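You operate a simulated robot arm through the tools that you are given. There is no shell and no other tool.

You are at the controls of a simulated two-armed robot. One attempt, no reset.

Task
Wind the clamped shuttle half full at tension 4.
Fine: blue knob to Half, black knob to 4; shut the guard before you switch on and start; leave the switch on.
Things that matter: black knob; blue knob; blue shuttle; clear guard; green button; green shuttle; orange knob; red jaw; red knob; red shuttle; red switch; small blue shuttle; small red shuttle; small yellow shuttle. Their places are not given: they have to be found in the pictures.

The check looks at the end state, three seconds after you hand in, the way a careful person would. Anything else that was tipped, shoved, dropped, spilled or broken makes it a failure.

Robot
Two 7-joint arms with fingered hands on one trunk that stands fixed in place. Base frame: the origin is at the foot of the trunk, x ahead of it, y to its left, z up; the work surface is at about z = 860. Units: mm, degrees, N and s.
The left shoulder is at [70, 139, 1033], the right one opposite. With the tool pointing down near the work surface each hand reaches from about 460 to 840 mm from the base axis, measured 20 degrees to its own side. Payload 3.9 kg a hand.
The TCP of each hand is the grasp point between the finger pads, 29 mm short of the fingertips. In the tool frame z runs along the fingers and y along their closing line. The gripper opens to 100 mm; its body begins 34 mm behind the TCP. The gripper is a hand of 5 fingers: y runs from the thumb to the fingers, the wrist lies at [-15, -105, -177] in the tool frame, and closing takes about 1.5 s.
Orientation is told as [roll, pitch, yaw] about the base's x, y, z axes, in that order, counted from this pose: with the fingers straight down and the wrist toward the robot, the tool's x, y and z point along [0, 1, 0], [1, 0, 0] and [0, 0, -1] of the base frame.

Tools
- The arms move only by the tool nudge_tool. It takes "left_steps", "right_steps" or both (then of equal length, played together; a hand with none holds still); each is a list of rows, each an object (a shift or turn left out is 0, a gripper value left out holds the last) with "travel": the shift along the base's x, y, z in units of 250 mm (1.0 is 250 mm), a list of three; "rot": the turn, a rotation vector about the base's x, y, z in units of 45 degrees (1.0 is 45 degrees), a list of three; "fingers": the opening, from 0 (shut) to 1 (fully open). In form: [{"travel": [dx, dy, dz], "rot": [ax, ay, az], "fingers": fingers}, ...]. A call has 1 to 20 rows; each row is the pose to reach, as a shift and turn from the pose commanded when the call began. A call with a number of a shift or a turn outside -1 to 1 is refused whole. Each row takes 0.2 s and may step no farther than 50 mm and 8.6 degrees from the row before; otherwise, or with a gripper value out of range, the whole call is refused. A pose out of reach is approached as far as the arm can. The call stops where the force on the tool passes 40 N (or 10 N more than at its start, if that is more) or the arm is blocked; 0.2 s more then pass. Each finger travels about 153 mm/s and halts on what it meets, pressing with about 33 N; the grip force reading is that of the motor and also rises with nothing between the fingers. The clock runs only during rows and for 0.2 s after the last one: add rows that repeat a pose to give the fingers time. The reply holds the time, the measured pose of the TCP, the force on the tool along the base axes, the opening and the grip force, in the units named above and with some noise, with the torque about the TCP (base axes, N m) and any sound that the robot's microphone picked up.
- Cameras (640 x 400 px; columns grow to the right, rows downward): "scene" is now at [121.2, 55, 1355.4]; the picture's right is [0.59, -0.80, 0.00], its down [-0.44, -0.33, -0.83] and it looks along [0.67, 0.50, -0.55] (base axes); focal length 249 px, centre (320, 200). "left" rides on the left gripper at [-66, -86, -121] in its tool frame; the picture's right is [-0.76, -0.31, 0.58], its down [0.59, -0.70, 0.40] and it looks along [0.28, 0.64, 0.71] (tool axes); focal length 247 px, centre (320, 200). "right" rides on the right gripper at [66, -86, -121] in its tool frame; the picture's right is [-0.76, 0.31, -0.58], its down [-0.59, -0.70, 0.40] and it looks along [-0.28, 0.64, 0.71] (tool axes); focal length 247 px, centre (320, 200).
- snapshot(camera): a new picture of that camera. It takes no simulated time.
- move_column(by): slides the trunk up (or, below 0, down) by that many mm; the arms and the scene camera ride with it, the base frame stays. It gives what a move gives, with no picture.
- set_grasp(shape, hand): the hand has 5 fingers and takes this shape, open, in about a second: jaw (thumb against the fingers, like two jaws); tri (thumb and two fingers); tip (a fingertip pinch); poke (one finger out to press); point (the index stretched); flat (the hand flat); cup (the hand cupped); fist (a fist). The gripper value then closes the fingers along that shape, each until it touches; the sizes above hold for jaw. It gives what a move gives, with no picture.
- head_to(pan, tilt): turns the head with the scene camera to pan (to the left, within 86 degrees either way) and tilt (down, from -29 to 69), counted from straight ahead of the robot. It gives what a move gives.
- measure_at(camera, pixels): there is no depth. For up to 12 entries [column, row, z] of the newest picture of that camera ("zoom" is the newest enlarged one), the place [x, y] in the base frame at which the ray of that pixel passes the height z, good to about 3 mm. It takes no simulated time.
- inspect(camera, box): a new picture of the part [left, top, right, bottom] of that camera's present view, enlarged. It takes no simulated time.
- hand_in(): hands the job in; it is judged then, once.

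Unless the task says otherwise, let go and move clear before handing in.

The tools are called after ">>>" by a JSON object that holds its "method" and its "body". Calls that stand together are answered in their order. nudge_tool: Moves the arms, as the interface text tells. Its arguments: {"type":"object","properties":{"left_steps":{"type":"array","items":{"type":"object","properties":{"travel":{"type":"array","items":{"type":"number"}},"rot":{"type":"array","items":{"type":"number"}},"fingers":{"type":"number"}}}},"right_steps":{"type":"array","items":{"type":"object","properties":{"travel":{"type":"array","items":{"type":"number"}},"rot":{"type":"array","items":{"type":"number"}},"fingers":{"type":"number"}}}}},"required":[]} The other tools are called the same way: move_column (by) moves the trunk up or down; set_grasp (shape, hand) gives the hand a shape; head_to (pan, tilt) turns the head that bears the scene camera; snapshot (camera) takes a picture; measure_at (camera, pixels) gives the place at which the rays of pixels pass given heights; inspect (camera, box) takes an enlarged picture of a part of a camera's view; hand_in () hands the job in.

At the start:

```text
time_s: 0.0
left_position: [389.3, 455.2, 1137.4]
left_ee_rot: [0.0, 0.0, 24.0]
left_contact_force: [0.4, -0.4, 0.2]
left_wrist_torque: [-0.04, 0.03, 0.02]
left_width: 99.6
left_grip_force: 0.1
left_shape: jaw
right_position: [525.7, 1.7, 1212.5]
right_ee_rot: [0.1, 0.1, 24.0]
right_contact_force: [0.4, 0.3, -0.3]
right_wrist_torque: [-0.02, -0.03, 0.01]
right_width: 99.7
right_grip_force: 0.0
right_shape: jaw
trunk travel left (down, up): [-675.0, 165.0]
head pan, tilt (commanded): [36.5, 33.5]
```

scene: 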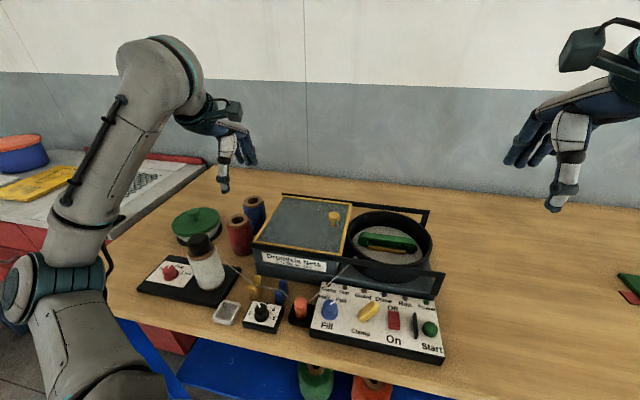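
right: 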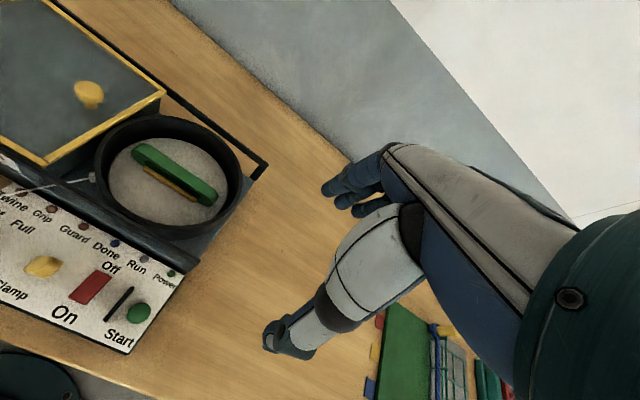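
left: 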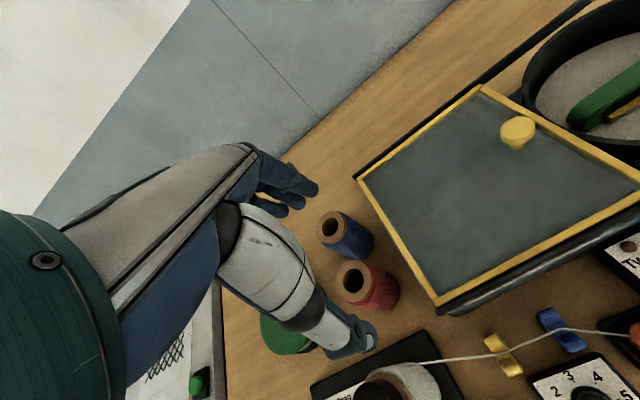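

The scene shows a winder with a clear guard (yellow-edged, around 305,230), a round race with a green shuttle (390,243), and a panel with a blue knob (330,310), yellow Clamp knob (370,312), red switch (393,318) and green button (430,328). I'll enlarge these areas before planning anything.

>>> {"method": "inspect", "body": {"camera": "scene", "box": [230, 260, 460, 370]}}

>>> {"method": "inspect", "body": {"camera": "scene", "box": [240, 180, 460, 300]}}

>>> {"method": "inspect", "body": {"camera": "scene", "box": [120, 180, 320, 340]}}

>>> {"method": "inspect", "body": {"camera": "right", "box": [0, 60, 300, 360]}}

>>> {"method": "inspect", "body": {"camera": "left", "box": [400, 200, 640, 400]}}

```text
2.78 times, centred on (345, 315) of scene
```

zoom: 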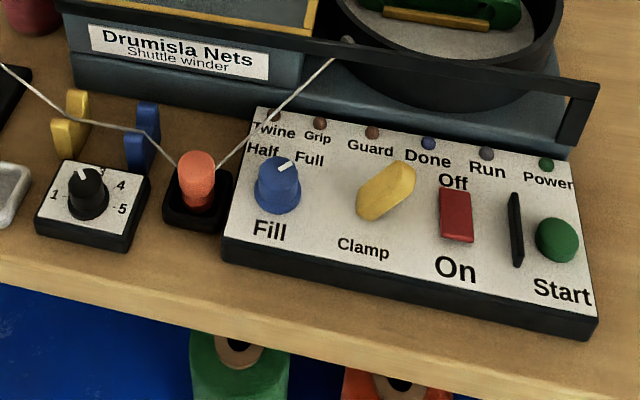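

```text
2.91 times, centred on (350, 240) of scene
```

zoom: 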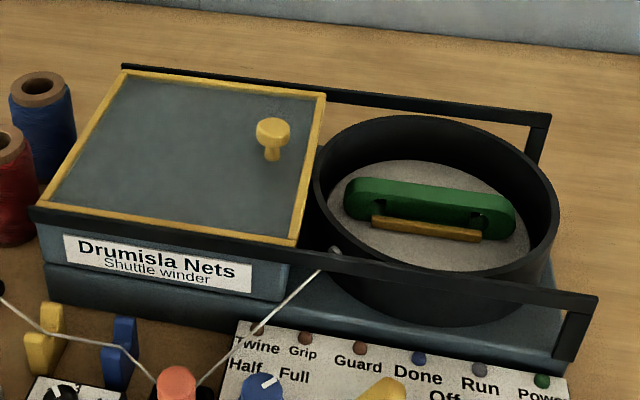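

```text
2.50 times, centred on (220, 260) of scene
```

zoom: 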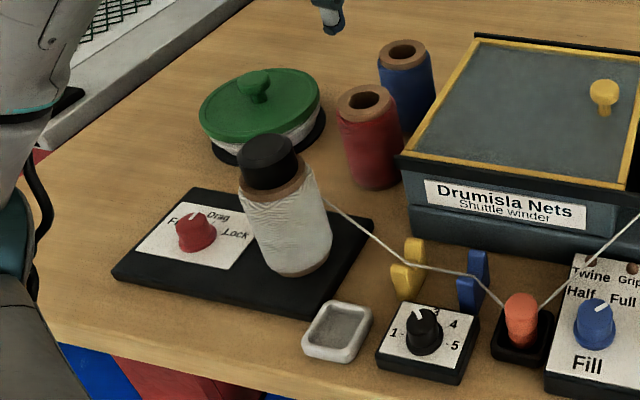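

```text
1.33 times, centred on (150, 210) of right
```

zoom: 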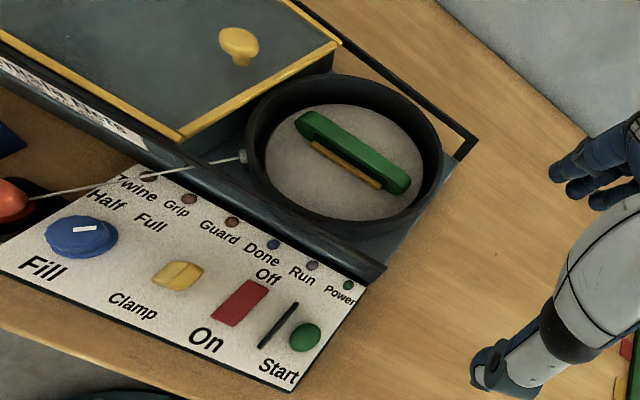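

```text
2.00 times, centred on (520, 300) of left
```

zoom: 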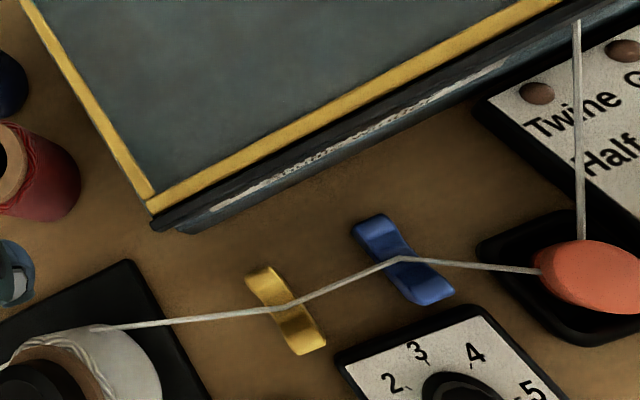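

The blue Fill knob's mark seems to point near "Full", and the black dial is near 3. The guard looks like a sliding lid on two black rails, parked to the left of the drum. I'll turn the head to see the rest of the bench and get other angles.

>>> {"method": "head_to", "body": {"pan": 10, "tilt": 40}}

>>> {"method": "snapshot", "body": {"camera": "scene"}}

>>> {"method": "head_to", "body": {"pan": 60, "tilt": 40}}

>>> {"method": "snapshot", "body": {"camera": "scene"}}

>>> {"method": "head_to", "body": {"pan": 38, "tilt": 55}}

>>> {"method": "snapshot", "body": {"camera": "scene"}}

```text
time_s: 0.9
left_position: [389.4, 454.2, 1137.6]
left_ee_rot: [0.0, 0.0, 24.1]
left_contact_force: [0.4, 0.0, 0.5]
left_wrist_torque: [-0.02, 0.0, -0.01]
left_width: 99.7
left_grip_force: 0.0
left_shape: jaw
right_position: [524.8, -0.1, 1214.1]
right_ee_rot: [0.0, 0.0, 24.0]
right_contact_force: [0.0, -0.5, -0.3]
right_wrist_torque: [-0.03, -0.02, 0.04]
right_width: 99.9
right_grip_force: 0.1
right_shape: jaw
trunk travel left (down, up): [-675.0, 165.0]
head pan, tilt (commanded): [10.0, 40.0]
```

```text
taken
```

scene: 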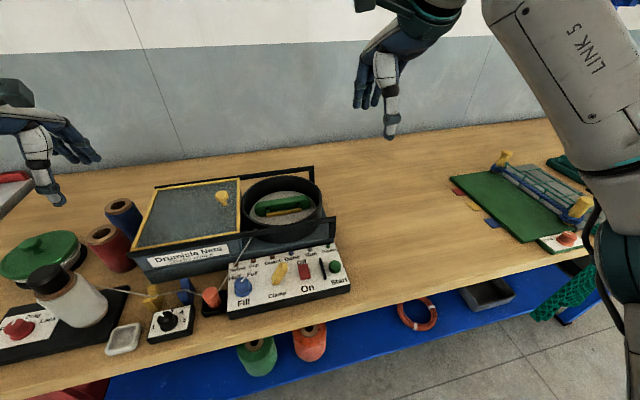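

```text
time_s: 2.1
left_position: [389.2, 455.0, 1137.4]
left_ee_rot: [0.0, 0.0, 24.0]
left_contact_force: [0.0, -0.4, -0.6]
left_wrist_torque: [0.01, 0.0, 0.03]
left_width: 99.9
left_grip_force: 0.1
left_shape: jaw
right_position: [523.6, 1.1, 1213.6]
right_ee_rot: [0.0, 0.1, 24.0]
right_contact_force: [-0.4, -0.6, -0.6]
right_wrist_torque: [0.0, -0.02, -0.04]
right_width: 99.9
right_grip_force: 0.2
right_shape: jaw
trunk travel left (down, up): [-675.0, 165.0]
head pan, tilt (commanded): [60.0, 40.0]
```

```text
taken
```

scene: 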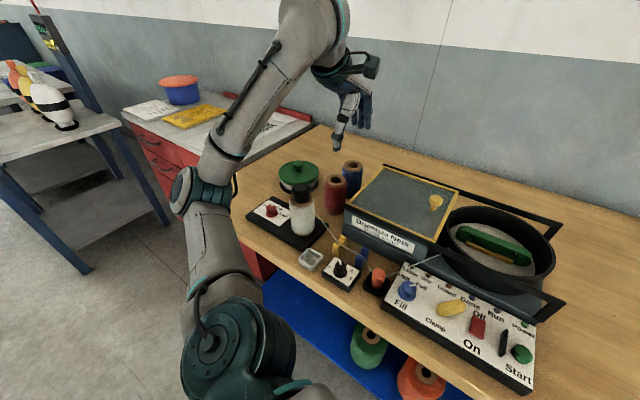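

```text
time_s: 3.0
left_position: [390.4, 455.6, 1137.3]
left_ee_rot: [0.0, 0.0, 24.0]
left_contact_force: [-0.5, -1.5, 0.9]
left_wrist_torque: [0.01, 0.01, 0.01]
left_width: 99.9
left_grip_force: 0.1
left_shape: jaw
right_position: [523.5, 0.1, 1214.8]
right_ee_rot: [-0.1, 0.0, 24.0]
right_contact_force: [-0.1, -0.1, 0.1]
right_wrist_torque: [0.0, 0.04, -0.02]
right_width: 99.8
right_grip_force: 0.0
right_shape: jaw
trunk travel left (down, up): [-675.0, 165.0]
head pan, tilt (commanded): [38.0, 55.0]
```

```text
taken
```

scene: 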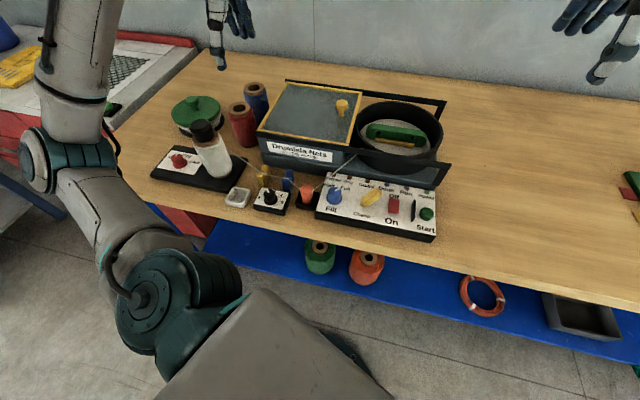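

The whole winder is in view with the front panel at about (375,210). I'll enlarge the knobs, the indicators and the brake box from this head pose.

>>> {"method": "inspect", "body": {"camera": "scene", "box": [310, 165, 450, 250]}}

>>> {"method": "inspect", "body": {"camera": "scene", "box": [220, 150, 330, 220]}}

>>> {"method": "inspect", "body": {"camera": "scene", "box": [140, 120, 250, 200]}}

>>> {"method": "inspect", "body": {"camera": "scene", "box": [340, 80, 460, 190]}}

```text
4.57 times, centred on (380, 208) of scene
```

zoom: 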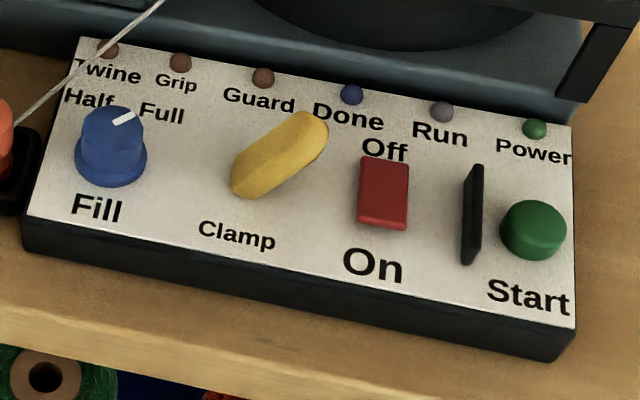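

```text
5.71 times, centred on (275, 185) of scene
```

zoom: 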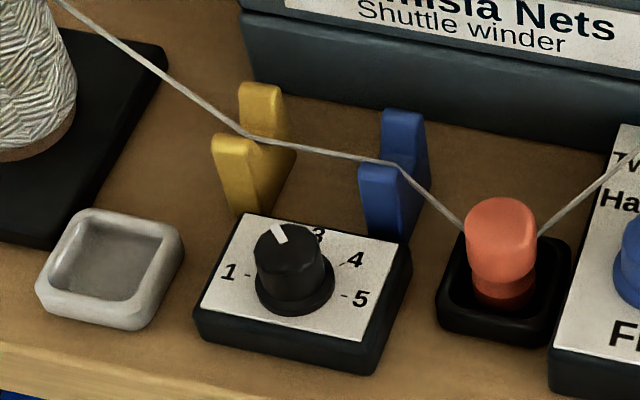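

```text
5.00 times, centred on (195, 160) of scene
```

zoom: 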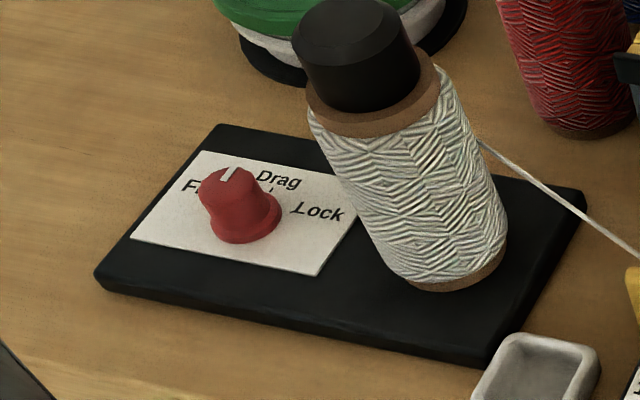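

```text
3.64 times, centred on (400, 135) of scene
```

zoom: 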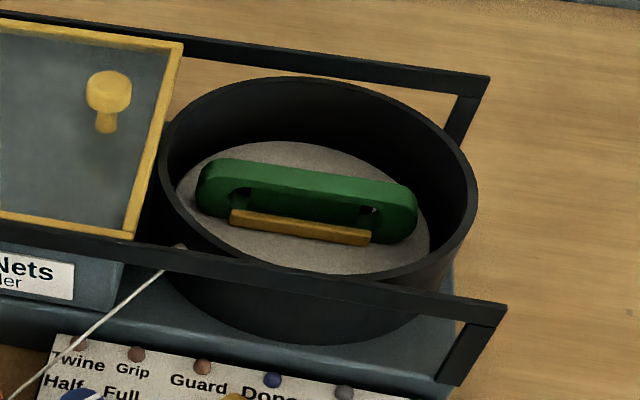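

The lamps look unlit apart from possibly Power, and I need to know the positions before moving. I'll measure the key pixels at plausible heights: the dial, blue knob, switch, button, guard knob and drum.

>>> {"method": "measure_at", "body": {"camera": "scene", "pixels": [[342, 103, 1000], [342, 103, 960], [336, 190, 910], [269, 194, 910], [393, 206, 900], [427, 212, 900], [179, 160, 900], [305, 190, 920], [371, 198, 910], [440, 159, 860], [448, 162, 940], [446, 100, 940]]}}

>>> {"method": "measure_at", "body": {"camera": "scene", "pixels": [[435, 243, 860], [316, 220, 860], [437, 190, 860], [265, 170, 860], [262, 134, 950], [354, 147, 950], [362, 90, 950], [282, 82, 950], [401, 133, 920], [255, 212, 860], [290, 214, 860], [302, 210, 860]]}}

```text
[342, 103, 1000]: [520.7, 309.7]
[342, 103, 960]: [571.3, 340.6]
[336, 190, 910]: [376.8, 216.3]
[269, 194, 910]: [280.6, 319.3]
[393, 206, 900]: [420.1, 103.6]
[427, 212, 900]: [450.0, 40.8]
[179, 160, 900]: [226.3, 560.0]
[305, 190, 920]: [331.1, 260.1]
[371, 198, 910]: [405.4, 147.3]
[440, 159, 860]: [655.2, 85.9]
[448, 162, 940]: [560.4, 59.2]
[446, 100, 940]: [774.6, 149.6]
```

```text
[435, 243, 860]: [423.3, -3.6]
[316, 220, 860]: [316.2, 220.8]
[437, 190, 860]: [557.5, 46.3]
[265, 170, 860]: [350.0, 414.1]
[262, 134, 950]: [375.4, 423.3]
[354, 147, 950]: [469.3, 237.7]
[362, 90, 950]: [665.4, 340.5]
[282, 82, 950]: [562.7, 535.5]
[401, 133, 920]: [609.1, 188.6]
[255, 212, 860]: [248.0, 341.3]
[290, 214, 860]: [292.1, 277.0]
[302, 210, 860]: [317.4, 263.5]
```

The machine is turned by about 25°, and its near controls sit about 430 mm from the base axis. I'll raise the trunk so the scene camera sees the knob tops more from above, then zoom in.

>>> {"method": "move_column", "body": {"by": 160}}

>>> {"method": "head_to", "body": {"pan": 40, "tilt": 60}}

>>> {"method": "snapshot", "body": {"camera": "scene"}}

```text
time_s: 4.8
left_position: [390.0, 455.2, 1296.7]
left_ee_rot: [0.0, -0.1, 24.0]
left_contact_force: [0.1, 0.3, 0.6]
left_wrist_torque: [-0.01, 0.02, 0.0]
left_width: 99.7
left_grip_force: 0.1
left_shape: jaw
right_position: [524.6, 0.2, 1373.6]
right_ee_rot: [-0.1, -0.1, 24.0]
right_contact_force: [0.2, -0.5, 0.4]
right_wrist_torque: [0.01, 0.02, 0.0]
right_width: 99.7
right_grip_force: 0.0
right_shape: jaw
trunk travel left (down, up): [-835.0, 5.0]
head pan, tilt (commanded): [38.0, 55.0]
```

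```text
time_s: 5.4
left_position: [390.5, 453.4, 1297.4]
left_ee_rot: [0.1, 0.0, 24.0]
left_contact_force: [-0.7, 0.0, 0.0]
left_wrist_torque: [0.01, 0.03, 0.0]
left_width: 100.0
left_grip_force: 0.1
left_shape: jaw
right_position: [524.4, -0.2, 1373.8]
right_ee_rot: [0.1, 0.0, 24.1]
right_contact_force: [-0.1, -0.3, -0.6]
right_wrist_torque: [0.03, -0.02, -0.06]
right_width: 99.7
right_grip_force: 0.0
right_shape: jaw
trunk travel left (down, up): [-835.0, 5.0]
head pan, tilt (commanded): [40.0, 60.0]
```

```text
taken
```

scene: 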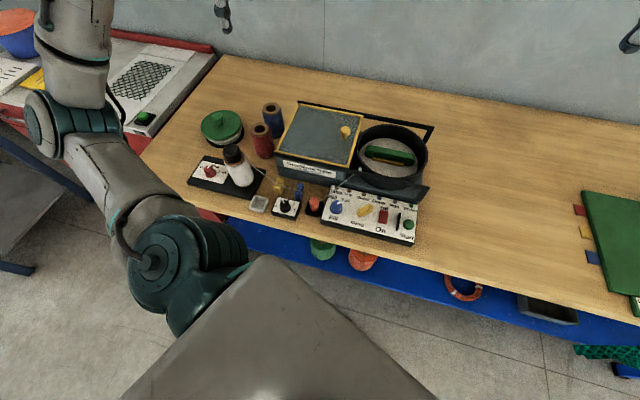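

The view is now steeper, with the dial at (287,205), the brake box at (215,175) and the panel at (370,213). I'll zoom into each.

>>> {"method": "inspect", "body": {"camera": "scene", "box": [267, 185, 331, 225]}}

>>> {"method": "inspect", "body": {"camera": "scene", "box": [318, 180, 430, 250]}}

>>> {"method": "inspect", "body": {"camera": "scene", "box": [185, 145, 273, 200]}}

>>> {"method": "inspect", "body": {"camera": "scene", "box": [270, 95, 440, 200]}}

>>> {"method": "inspect", "body": {"camera": "scene", "box": [560, 180, 640, 320]}}

```text
10.00 times, centred on (299, 205) of scene
```

zoom: 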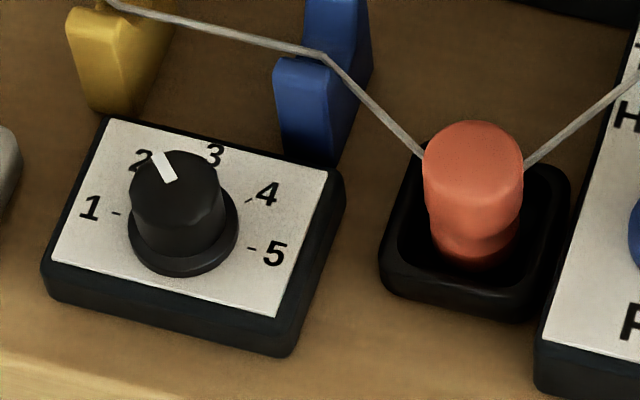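

```text
5.71 times, centred on (374, 215) of scene
```

zoom: 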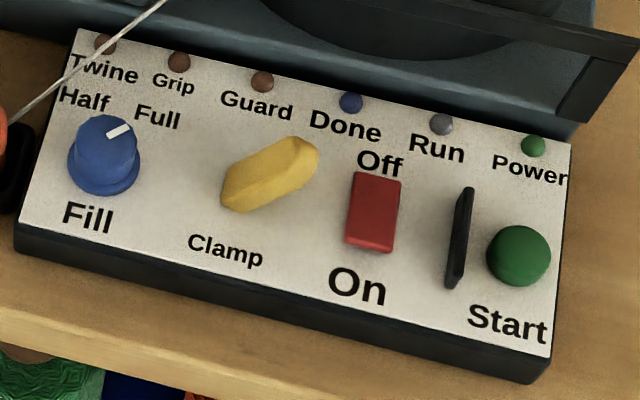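

```text
7.27 times, centred on (229, 172) of scene
```

zoom: 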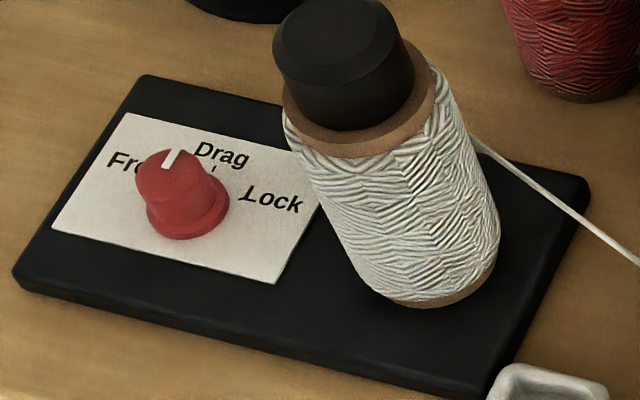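

```text
3.76 times, centred on (355, 148) of scene
```

zoom: 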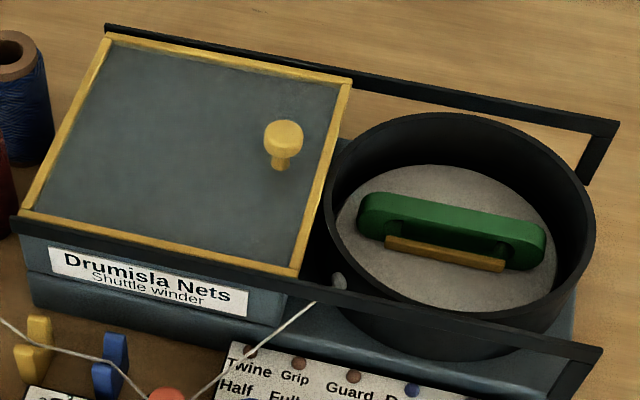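

```text
2.86 times, centred on (600, 250) of scene
```

zoom: 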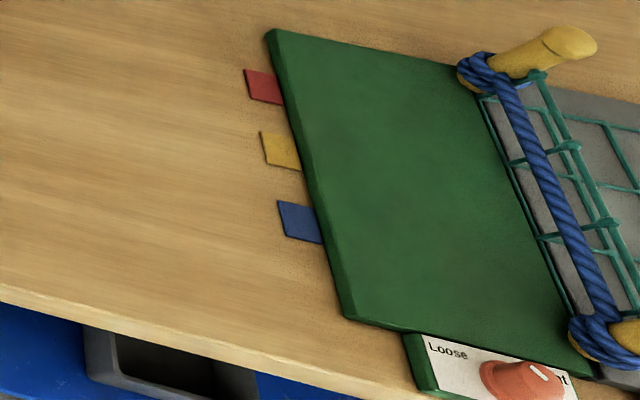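

The black knob's mark points just past 2. The blue knob's mark points at about Full. The red brake mark sits between Free and Drag in this oblique view. I'll zoom on the dial again and measure its plate corners, ticks and mark.

>>> {"method": "inspect", "body": {"camera": "scene", "box": [267, 185, 331, 225]}}

>>> {"method": "measure_at", "body": {"camera": "zoom", "pixels": [[110, 120, 890], [328, 168, 890], [52, 258, 890], [277, 315, 890], [117, 213, 890], [248, 201, 890], [253, 247, 890], [183, 228, 890], [177, 182, 910], [154, 155, 910], [173, 180, 910], [474, 145, 920]]}}

>>> {"method": "measure_at", "body": {"camera": "zoom", "pixels": [[283, 355, 860], [42, 290, 860], [283, 332, 885], [177, 182, 900], [177, 182, 920], [474, 145, 900], [474, 145, 940], [474, 265, 870], [385, 290, 860], [530, 320, 860]]}}

```text
10.00 times, centred on (299, 205) of scene
```

zoom: 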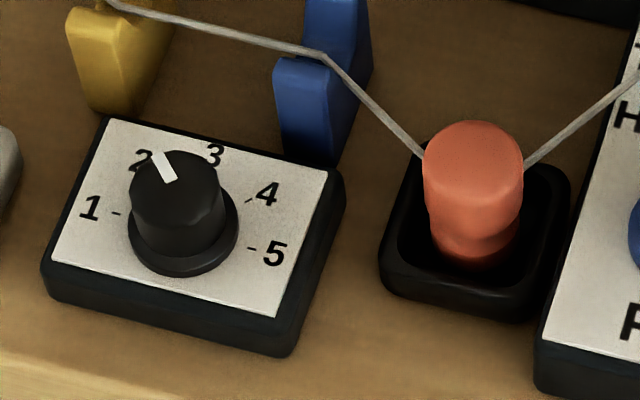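

```text
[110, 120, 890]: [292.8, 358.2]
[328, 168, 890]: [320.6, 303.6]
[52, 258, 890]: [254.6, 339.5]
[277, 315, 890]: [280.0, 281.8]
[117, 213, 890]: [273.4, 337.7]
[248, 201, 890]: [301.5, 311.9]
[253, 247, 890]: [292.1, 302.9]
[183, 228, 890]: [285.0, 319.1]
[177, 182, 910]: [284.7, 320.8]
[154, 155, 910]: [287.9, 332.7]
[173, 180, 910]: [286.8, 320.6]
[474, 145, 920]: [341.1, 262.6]
```

```text
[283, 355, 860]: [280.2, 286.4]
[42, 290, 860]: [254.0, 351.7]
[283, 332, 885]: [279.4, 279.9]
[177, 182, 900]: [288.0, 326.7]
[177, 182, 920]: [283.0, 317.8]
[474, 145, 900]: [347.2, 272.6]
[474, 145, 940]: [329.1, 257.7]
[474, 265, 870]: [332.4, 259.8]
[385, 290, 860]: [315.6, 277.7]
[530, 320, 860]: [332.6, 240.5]
```

The ticks put 1 at about 120°, 4 at about −20° and 5 at about −65° in the base frame, with the mark now at about 75°, so it reads 2. I'll check the hand cameras for a look at the drum and clamp from above.

>>> {"method": "snapshot", "body": {"camera": "right"}}

>>> {"method": "snapshot", "body": {"camera": "left"}}

>>> {"method": "inspect", "body": {"camera": "scene", "box": [350, 120, 440, 195]}}

```text
taken
```

right: 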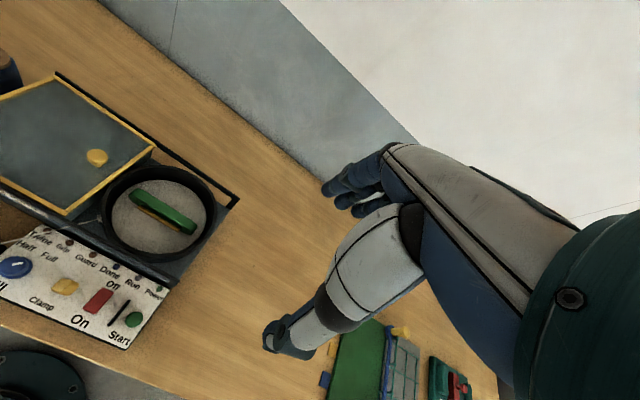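

```text
taken
```

left: 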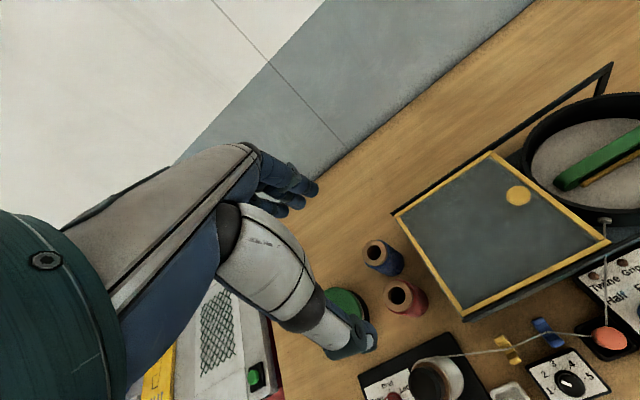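

```text
5.33 times, centred on (395, 158) of scene
```

zoom: 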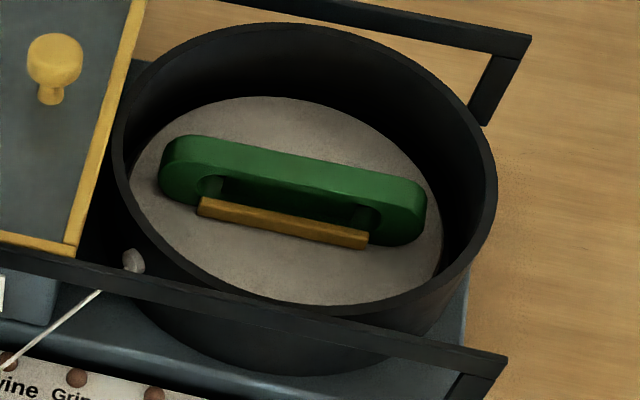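

The right camera shows a green box with red items at (450,380), and the left camera shows the dial and brake knob from above at (565,380) and (395,390). I'll zoom on those.

>>> {"method": "inspect", "body": {"camera": "right", "box": [310, 310, 520, 400]}}

>>> {"method": "inspect", "body": {"camera": "left", "box": [500, 300, 640, 400]}}

>>> {"method": "inspect", "body": {"camera": "right", "box": [0, 140, 240, 360]}}

>>> {"method": "inspect", "body": {"camera": "left", "box": [350, 330, 450, 400]}}

```text
3.05 times, centred on (415, 355) of right
```

zoom: 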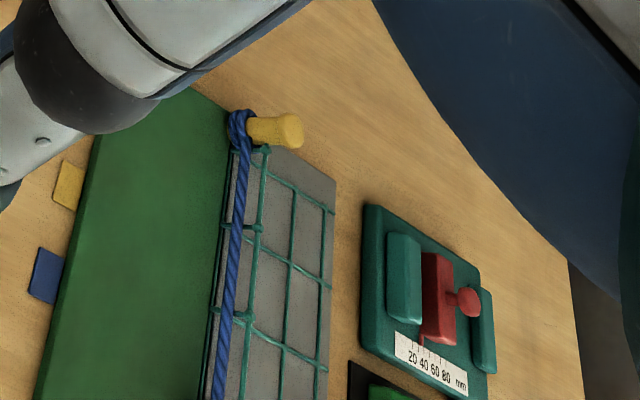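

```text
4.00 times, centred on (570, 350) of left
```

zoom: 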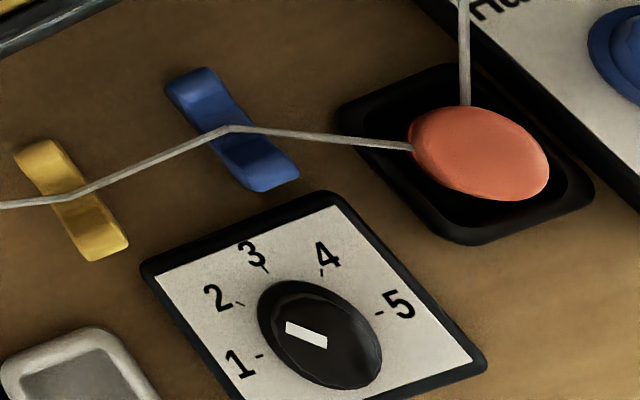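

```text
1.82 times, centred on (120, 250) of right
```

zoom: 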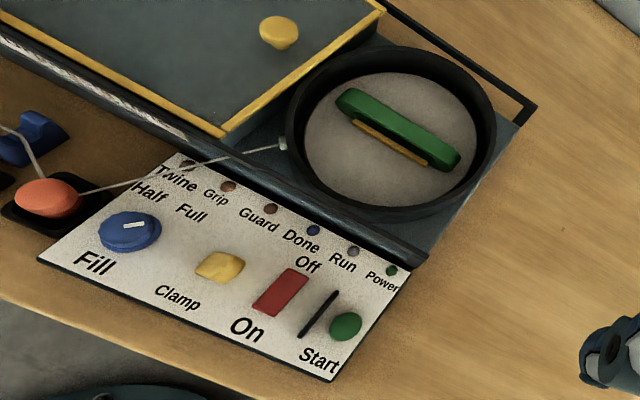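

```text
5.71 times, centred on (400, 365) of left
```

zoom: 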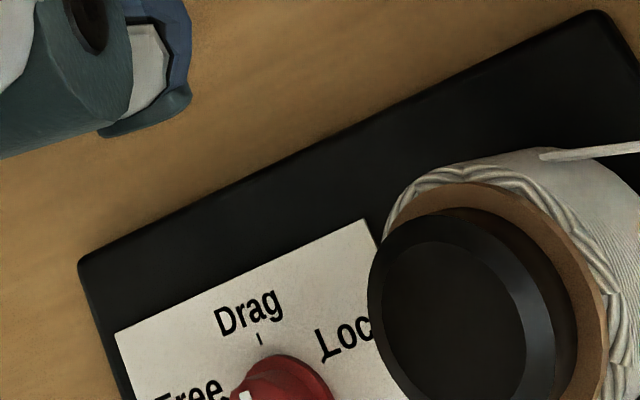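

The brake board reads Free/Drag/Lock and isn't part of the job, so I'll leave it alone. The dial mark is exactly on 2 by its ticks, so it needs 90° clockwise; the blue mark is toward Full. I'll shape the left hand into a tri pinch and bring it, with a negative yaw, to a safe height near the dial.

>>> {"method": "set_grasp", "body": {"hand": "left", "shape": "tri"}}

>>> {"method": "nudge_tool", "body": {"left_steps": [{"travel": [-0.04, -0.05, -0.1], "rot": [0, 0, -0.16]}, {"travel": [-0.08, -0.1, -0.2], "rot": [0, 0, -0.32]}, {"travel": [-0.12, -0.15, -0.3], "rot": [0, 0, -0.48]}, {"travel": [-0.16, -0.2, -0.4], "rot": [0, 0, -0.64]}, {"travel": [-0.2, -0.25, -0.5], "rot": [0, 0, -0.8]}, {"travel": [-0.24, -0.3, -0.6], "rot": [0, 0, -0.95]}]}}

>>> {"method": "snapshot", "body": {"camera": "left"}}

>>> {"method": "snapshot", "body": {"camera": "scene"}}

```text
time_s: 6.3
left_position: [388.0, 454.6, 1297.5]
left_ee_rot: [0.1, -0.1, 24.1]
left_contact_force: [0.2, 0.3, -0.1]
left_wrist_torque: [0.02, -0.01, 0.0]
left_width: 99.7
left_grip_force: 0.1
left_shape: tri
right_position: [524.5, 0.6, 1373.2]
right_ee_rot: [0.0, 0.1, 24.0]
right_contact_force: [-0.8, -0.7, -0.6]
right_wrist_torque: [0.0, 0.0, 0.01]
right_width: 99.9
right_grip_force: 0.0
right_shape: jaw
trunk travel left (down, up): [-835.0, 5.0]
head pan, tilt (commanded): [40.0, 60.0]
```

```text
time_s: 7.7
left_position: [328.7, 379.3, 1148.5]
left_ee_rot: [0.0, -0.1, -18.8]
left_contact_force: [1.0, 0.6, -0.1]
left_wrist_torque: [-0.03, -0.01, 0.02]
left_width: 99.6
left_grip_force: 0.0
left_shape: tri
right_position: [525.0, 0.4, 1374.6]
right_ee_rot: [0.0, -0.1, 24.0]
right_contact_force: [-0.2, -0.5, -0.1]
right_wrist_torque: [0.02, 0.0, 0.02]
right_width: 99.6
right_grip_force: 0.1
right_shape: jaw
trunk travel left (down, up): [-835.0, 5.0]
head pan, tilt (commanded): [40.0, 60.0]
```

```text
taken
```

left: 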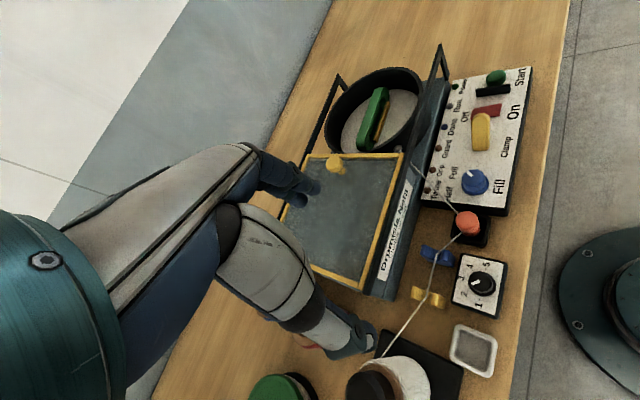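

```text
taken
```

scene: 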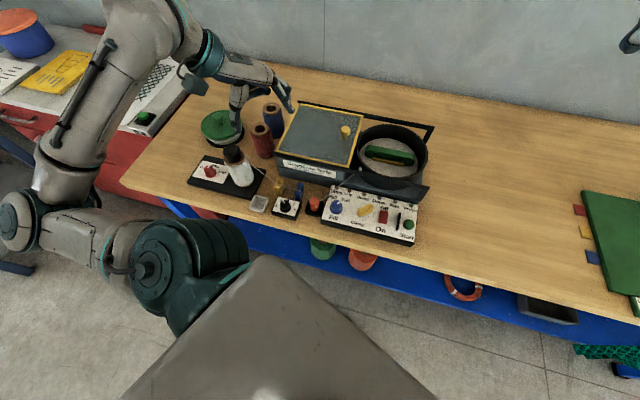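

The left camera now looks across the dial (482,285) and panel (475,150). I'll zoom on both to read the marks and ticks.

>>> {"method": "inspect", "body": {"camera": "left", "box": [400, 140, 540, 240]}}

>>> {"method": "inspect", "body": {"camera": "left", "box": [400, 220, 520, 330]}}

>>> {"method": "inspect", "body": {"camera": "left", "box": [220, 140, 380, 360]}}

```text
4.00 times, centred on (470, 190) of left
```

zoom: 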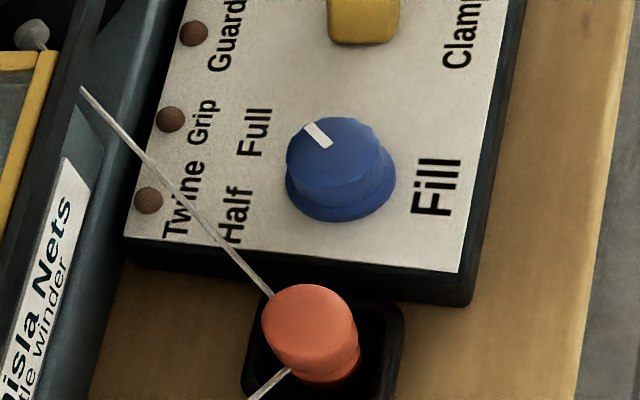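

```text
3.64 times, centred on (460, 275) of left
```

zoom: 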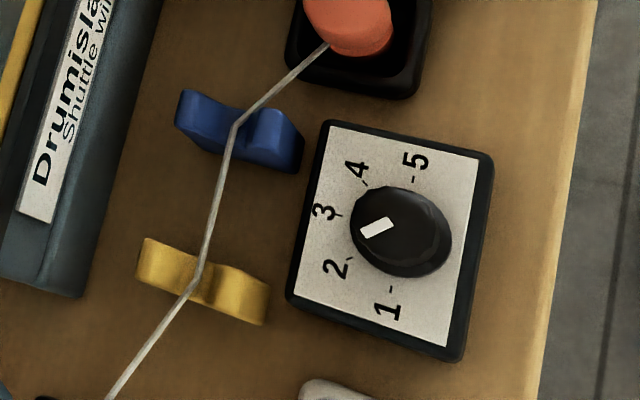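

```text
1.82 times, centred on (300, 250) of left
```

zoom: 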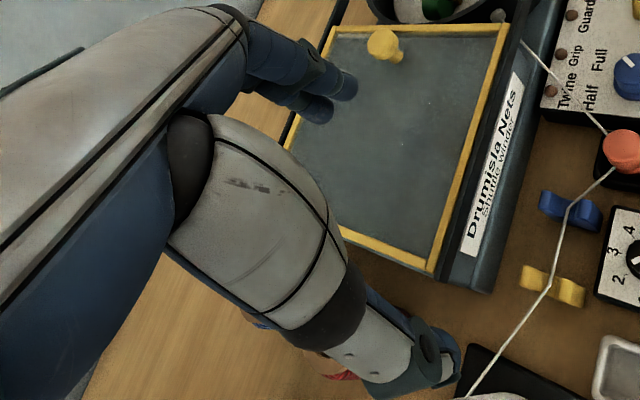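

The dial mark is at 2. The blue mark's direction relative to the Full and Half labels needs geometry, so I'll measure the labels and knob in both cameras' zooms to get the panel height and angles.

>>> {"method": "inspect", "body": {"camera": "left", "box": [400, 140, 540, 240]}}

>>> {"method": "measure_at", "body": {"camera": "zoom", "pixels": [[235, 215, 890], [255, 131, 890], [437, 187, 890], [148, 200, 890], [170, 119, 890], [125, 237, 890], [458, 271, 890], [342, 183, 890], [326, 146, 910], [307, 125, 910], [308, 320, 920], [193, 33, 890]]}}

>>> {"method": "measure_at", "body": {"camera": "zoom", "pixels": [[235, 215, 860], [437, 187, 860], [148, 200, 860], [125, 237, 860], [458, 271, 860], [308, 320, 860], [467, 303, 860]]}}

>>> {"method": "inspect", "body": {"camera": "scene", "box": [318, 180, 430, 250]}}

>>> {"method": "measure_at", "body": {"camera": "zoom", "pixels": [[85, 98, 890], [158, 117, 890], [88, 219, 890], [104, 44, 890], [179, 62, 890], [78, 29, 890], [16, 226, 890], [103, 175, 890], [262, 82, 890], [373, 210, 890], [518, 255, 890], [270, 172, 890]]}}

>>> {"method": "measure_at", "body": {"camera": "zoom", "pixels": [[85, 98, 860], [88, 219, 860], [104, 44, 860], [78, 29, 860], [16, 226, 860], [570, 145, 890], [548, 357, 890], [545, 380, 860], [16, 255, 860], [108, 128, 910], [130, 127, 910], [108, 136, 910]]}}

```text
4.00 times, centred on (470, 190) of left
```

zoom: 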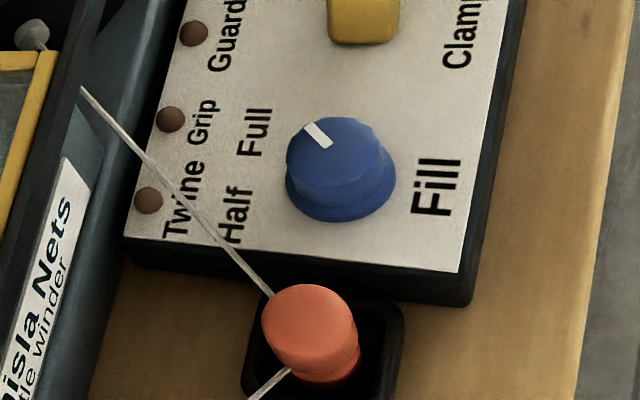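

```text
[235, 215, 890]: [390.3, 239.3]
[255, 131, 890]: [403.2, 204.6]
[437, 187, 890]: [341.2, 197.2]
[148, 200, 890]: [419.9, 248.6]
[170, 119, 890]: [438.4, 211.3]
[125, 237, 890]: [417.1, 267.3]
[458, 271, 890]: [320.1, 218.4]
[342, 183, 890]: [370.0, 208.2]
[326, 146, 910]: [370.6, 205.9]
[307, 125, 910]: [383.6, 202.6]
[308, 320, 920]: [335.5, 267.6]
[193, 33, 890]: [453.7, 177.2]
```

```text
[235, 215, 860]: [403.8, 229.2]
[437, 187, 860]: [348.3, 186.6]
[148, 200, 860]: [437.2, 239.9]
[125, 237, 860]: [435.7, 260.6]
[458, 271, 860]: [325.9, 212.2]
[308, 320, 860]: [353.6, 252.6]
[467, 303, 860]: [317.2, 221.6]
```

```text
5.71 times, centred on (374, 215) of scene
```

zoom: 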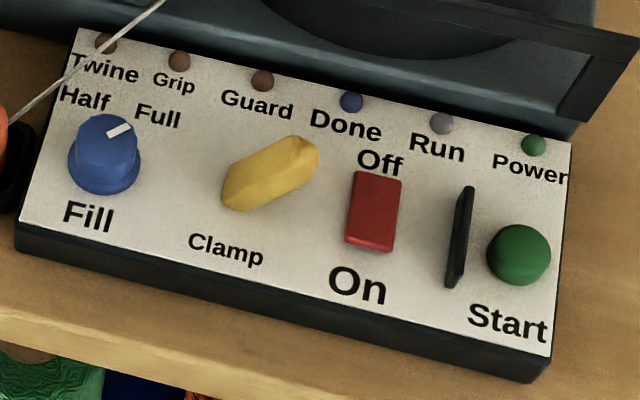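

```text
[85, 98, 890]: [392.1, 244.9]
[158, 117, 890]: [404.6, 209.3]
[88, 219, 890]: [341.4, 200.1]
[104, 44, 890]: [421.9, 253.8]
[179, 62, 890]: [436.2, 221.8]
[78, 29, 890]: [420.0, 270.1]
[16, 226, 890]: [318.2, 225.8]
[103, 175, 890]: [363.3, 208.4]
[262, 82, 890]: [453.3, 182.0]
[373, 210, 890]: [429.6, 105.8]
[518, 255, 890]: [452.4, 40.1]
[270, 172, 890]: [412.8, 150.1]
```

```text
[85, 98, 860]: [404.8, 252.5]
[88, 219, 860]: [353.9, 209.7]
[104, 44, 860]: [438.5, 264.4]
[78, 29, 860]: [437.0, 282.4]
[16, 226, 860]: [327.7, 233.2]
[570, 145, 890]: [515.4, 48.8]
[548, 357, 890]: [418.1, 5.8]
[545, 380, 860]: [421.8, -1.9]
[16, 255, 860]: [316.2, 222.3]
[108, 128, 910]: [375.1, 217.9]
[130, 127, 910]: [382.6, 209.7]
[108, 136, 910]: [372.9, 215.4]
```

The panel top is about z 897, the blue knob's centre is about (365,211) and its top about z 925. The labels lie at about ±30° from "up", and I need the mark angle more exactly, so I'll zoom hard on the blue knob.

>>> {"method": "inspect", "body": {"camera": "left", "box": [455, 160, 511, 200]}}

>>> {"method": "inspect", "body": {"camera": "scene", "box": [322, 190, 354, 220]}}

```text
10.00 times, centred on (483, 180) of left
```

zoom: 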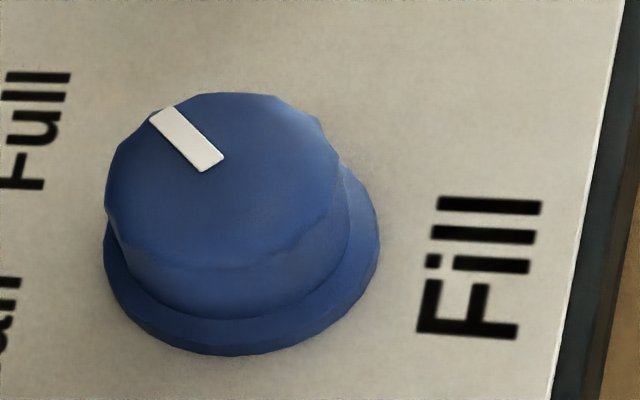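

```text
13.33 times, centred on (338, 205) of scene
```

zoom: 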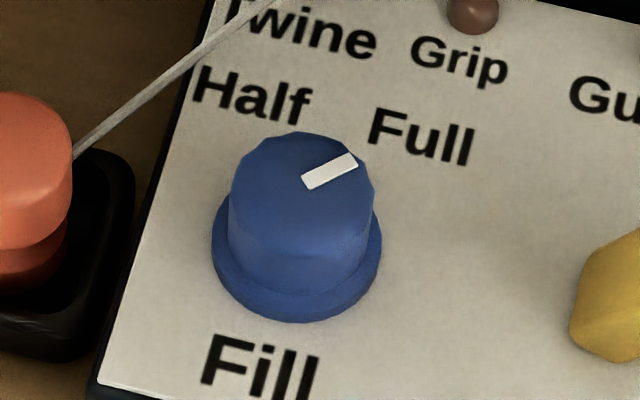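

The mark runs from the knob centre to its rim: scene zoom (305,182) to (356,158). I'll measure these endpoints and the text baselines for an exact angle.

>>> {"method": "measure_at", "body": {"camera": "zoom", "pixels": [[308, 183, 925], [352, 160, 925], [302, 185, 925], [253, 97, 897], [421, 137, 897], [262, 367, 897], [192, 96, 897], [314, 122, 897], [365, 138, 897], [472, 165, 897], [297, 240, 897]]}}

>>> {"method": "inspect", "body": {"camera": "left", "box": [455, 160, 511, 200]}}

>>> {"method": "measure_at", "body": {"camera": "zoom", "pixels": [[212, 163, 925], [162, 115, 925], [218, 178, 925], [245, 245, 900], [480, 268, 897]]}}

>>> {"method": "inspect", "body": {"camera": "left", "box": [452, 252, 508, 320]}}

```text
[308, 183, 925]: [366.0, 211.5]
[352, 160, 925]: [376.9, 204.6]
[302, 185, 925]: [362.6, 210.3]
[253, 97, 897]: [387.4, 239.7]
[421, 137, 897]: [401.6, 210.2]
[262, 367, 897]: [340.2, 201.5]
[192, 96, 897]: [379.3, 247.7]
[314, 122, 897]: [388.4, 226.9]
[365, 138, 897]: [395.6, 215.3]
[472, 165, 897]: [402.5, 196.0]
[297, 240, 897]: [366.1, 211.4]
```

```text
10.00 times, centred on (483, 180) of left
```

zoom: 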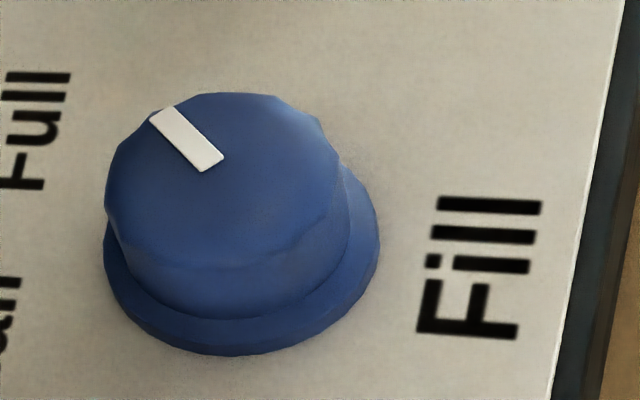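

```text
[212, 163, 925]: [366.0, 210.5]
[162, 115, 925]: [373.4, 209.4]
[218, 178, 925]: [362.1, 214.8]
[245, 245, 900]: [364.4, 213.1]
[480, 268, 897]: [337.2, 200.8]
```

```text
5.88 times, centred on (480, 286) of left
```

zoom: 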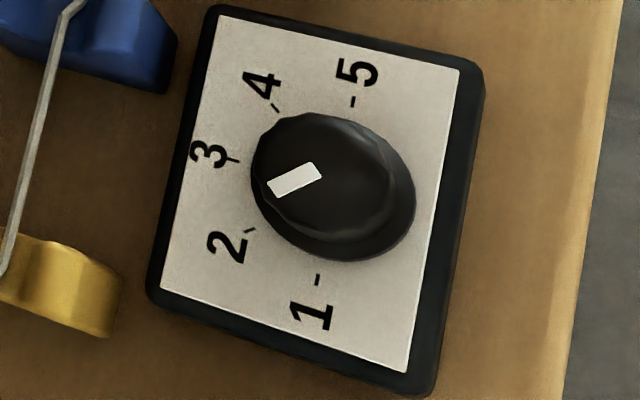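

By direct ray geometry the blue mark is at −45° from "up", and up is about 25.5° in the base frame. I'll measure the dial's ticks in this left zoom to fix its centre and height.

>>> {"method": "measure_at", "body": {"camera": "zoom", "pixels": [[318, 280, 890], [353, 100, 890], [274, 107, 890], [250, 231, 890], [233, 160, 890], [318, 280, 880], [353, 100, 880], [222, 14, 885], [458, 70, 885], [162, 290, 885], [408, 372, 885], [322, 168, 915]]}}

>>> {"method": "inspect", "body": {"camera": "scene", "box": [267, 185, 331, 225]}}

>>> {"method": "measure_at", "body": {"camera": "zoom", "pixels": [[117, 213, 890], [253, 247, 890], [117, 213, 880], [253, 247, 880], [110, 120, 885], [328, 168, 885], [52, 258, 885], [277, 315, 885], [178, 184, 915], [474, 145, 920], [474, 145, 940], [245, 205, 890]]}}

```text
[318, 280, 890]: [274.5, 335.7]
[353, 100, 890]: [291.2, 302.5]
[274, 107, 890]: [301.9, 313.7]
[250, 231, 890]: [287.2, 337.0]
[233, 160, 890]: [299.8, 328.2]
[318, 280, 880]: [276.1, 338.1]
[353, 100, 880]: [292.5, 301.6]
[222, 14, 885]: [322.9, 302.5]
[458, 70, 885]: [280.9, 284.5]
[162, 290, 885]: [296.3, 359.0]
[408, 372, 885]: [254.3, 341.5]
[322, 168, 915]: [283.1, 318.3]
```

```text
10.00 times, centred on (299, 205) of scene
```

zoom: 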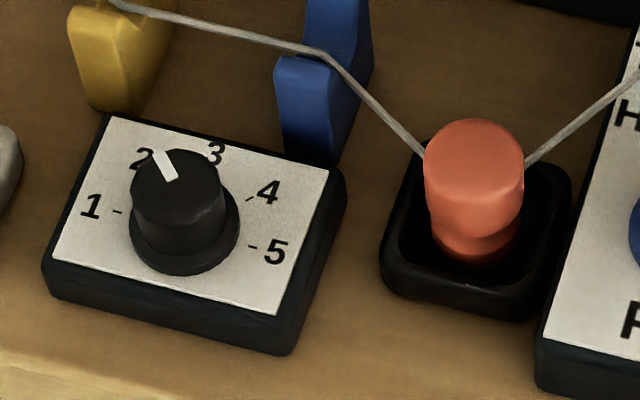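

```text
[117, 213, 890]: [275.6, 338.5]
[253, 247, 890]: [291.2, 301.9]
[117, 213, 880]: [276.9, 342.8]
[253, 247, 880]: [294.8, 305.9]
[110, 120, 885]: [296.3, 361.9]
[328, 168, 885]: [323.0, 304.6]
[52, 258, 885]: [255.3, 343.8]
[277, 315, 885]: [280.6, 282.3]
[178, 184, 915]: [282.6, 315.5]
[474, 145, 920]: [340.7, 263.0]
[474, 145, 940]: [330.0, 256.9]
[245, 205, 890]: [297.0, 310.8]
```

The dial's centre is about (283,319), its plate about z 887 and its knob top about z 915. Before lowering the fingers I'll measure the twine guides, tray and orange post around it.

>>> {"method": "measure_at", "body": {"camera": "zoom", "pixels": [[284, 155, 860], [335, 163, 860], [320, 52, 910], [320, 52, 930], [110, 3, 910], [85, 105, 860], [474, 265, 870], [530, 155, 920], [425, 155, 920], [10, 180, 880]]}}

>>> {"method": "inspect", "body": {"camera": "left", "box": [400, 190, 520, 330]}}

>>> {"method": "measure_at", "body": {"camera": "zoom", "pixels": [[300, 20, 920], [300, 20, 900], [230, 130, 910], [230, 130, 930], [195, 285, 910], [195, 285, 930], [310, 95, 920], [310, 95, 900]]}}

```text
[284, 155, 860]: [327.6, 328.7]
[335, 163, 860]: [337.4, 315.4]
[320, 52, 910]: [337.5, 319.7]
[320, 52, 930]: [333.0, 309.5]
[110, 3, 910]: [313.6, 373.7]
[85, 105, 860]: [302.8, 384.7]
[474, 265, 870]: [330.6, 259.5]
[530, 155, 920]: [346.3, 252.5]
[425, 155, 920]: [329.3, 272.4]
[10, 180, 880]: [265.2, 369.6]
```

```text
2.86 times, centred on (460, 260) of left
```

zoom: 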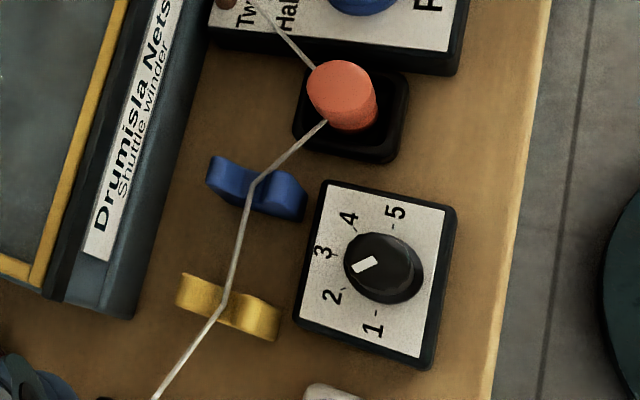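

```text
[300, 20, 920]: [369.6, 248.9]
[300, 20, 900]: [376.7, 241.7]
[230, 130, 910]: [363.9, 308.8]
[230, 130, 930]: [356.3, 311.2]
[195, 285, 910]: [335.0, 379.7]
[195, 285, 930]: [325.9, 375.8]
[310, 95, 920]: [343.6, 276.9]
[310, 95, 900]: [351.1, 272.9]
```

The nearest obstacles to the dial knob are the blue guide at about 45 mm and the orange post at about 78 mm, both low. I'll bring the left hand over the dial at TCP z 1000 with the fingers partly open.

>>> {"method": "nudge_tool", "body": {"left_steps": [{"travel": [-0.03, -0.04, -0.1], "rot": [0, 0, -0.04], "fingers": 0.6}, {"travel": [-0.06, -0.08, -0.2], "rot": [0, 0, -0.08], "fingers": 0.6}, {"travel": [-0.09, -0.12, -0.3], "rot": [0, 0, -0.12], "fingers": 0.6}, {"travel": [-0.12, -0.16, -0.4], "rot": [0, 0, -0.16], "fingers": 0.6}, {"travel": [-0.15, -0.2, -0.5], "rot": [0, 0, -0.2], "fingers": 0.6}, {"travel": [-0.183, -0.243, -0.594], "rot": [0, 0, -0.249], "fingers": 0.6}]}}

>>> {"method": "snapshot", "body": {"camera": "left"}}

>>> {"method": "snapshot", "body": {"camera": "scene"}}

```text
time_s: 9.1
left_position: [305.3, 345.8, 994.8]
left_ee_rot: [0.0, 0.0, -30.1]
left_contact_force: [0.5, 0.0, -0.1]
left_wrist_torque: [-0.02, 0.02, -0.01]
left_width: 60.4
left_grip_force: 0.1
left_shape: tri
left hand out of reach, approached as far as the arm can: row 4, 5, 6
right_position: [525.0, -0.1, 1373.0]
right_ee_rot: [0.0, 0.0, 24.1]
right_contact_force: [0.0, -0.6, 0.3]
right_wrist_torque: [0.01, 0.0, -0.02]
right_width: 99.9
right_grip_force: 0.0
right_shape: jaw
trunk travel left (down, up): [-835.0, 5.0]
head pan, tilt (commanded): [40.0, 60.0]
```

```text
taken
```

left: 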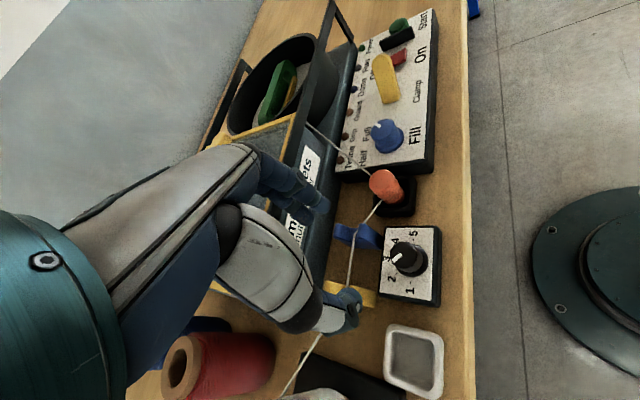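

```text
taken
```

scene: 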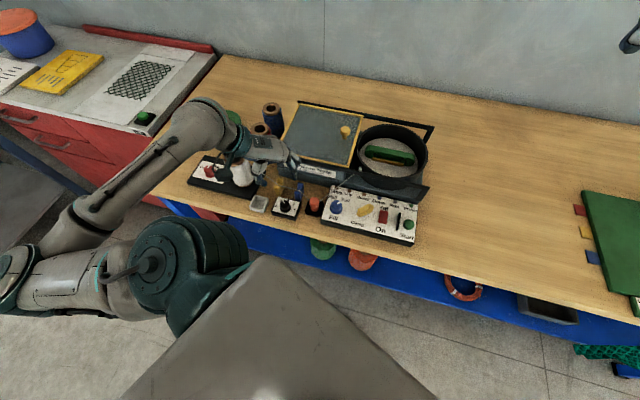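

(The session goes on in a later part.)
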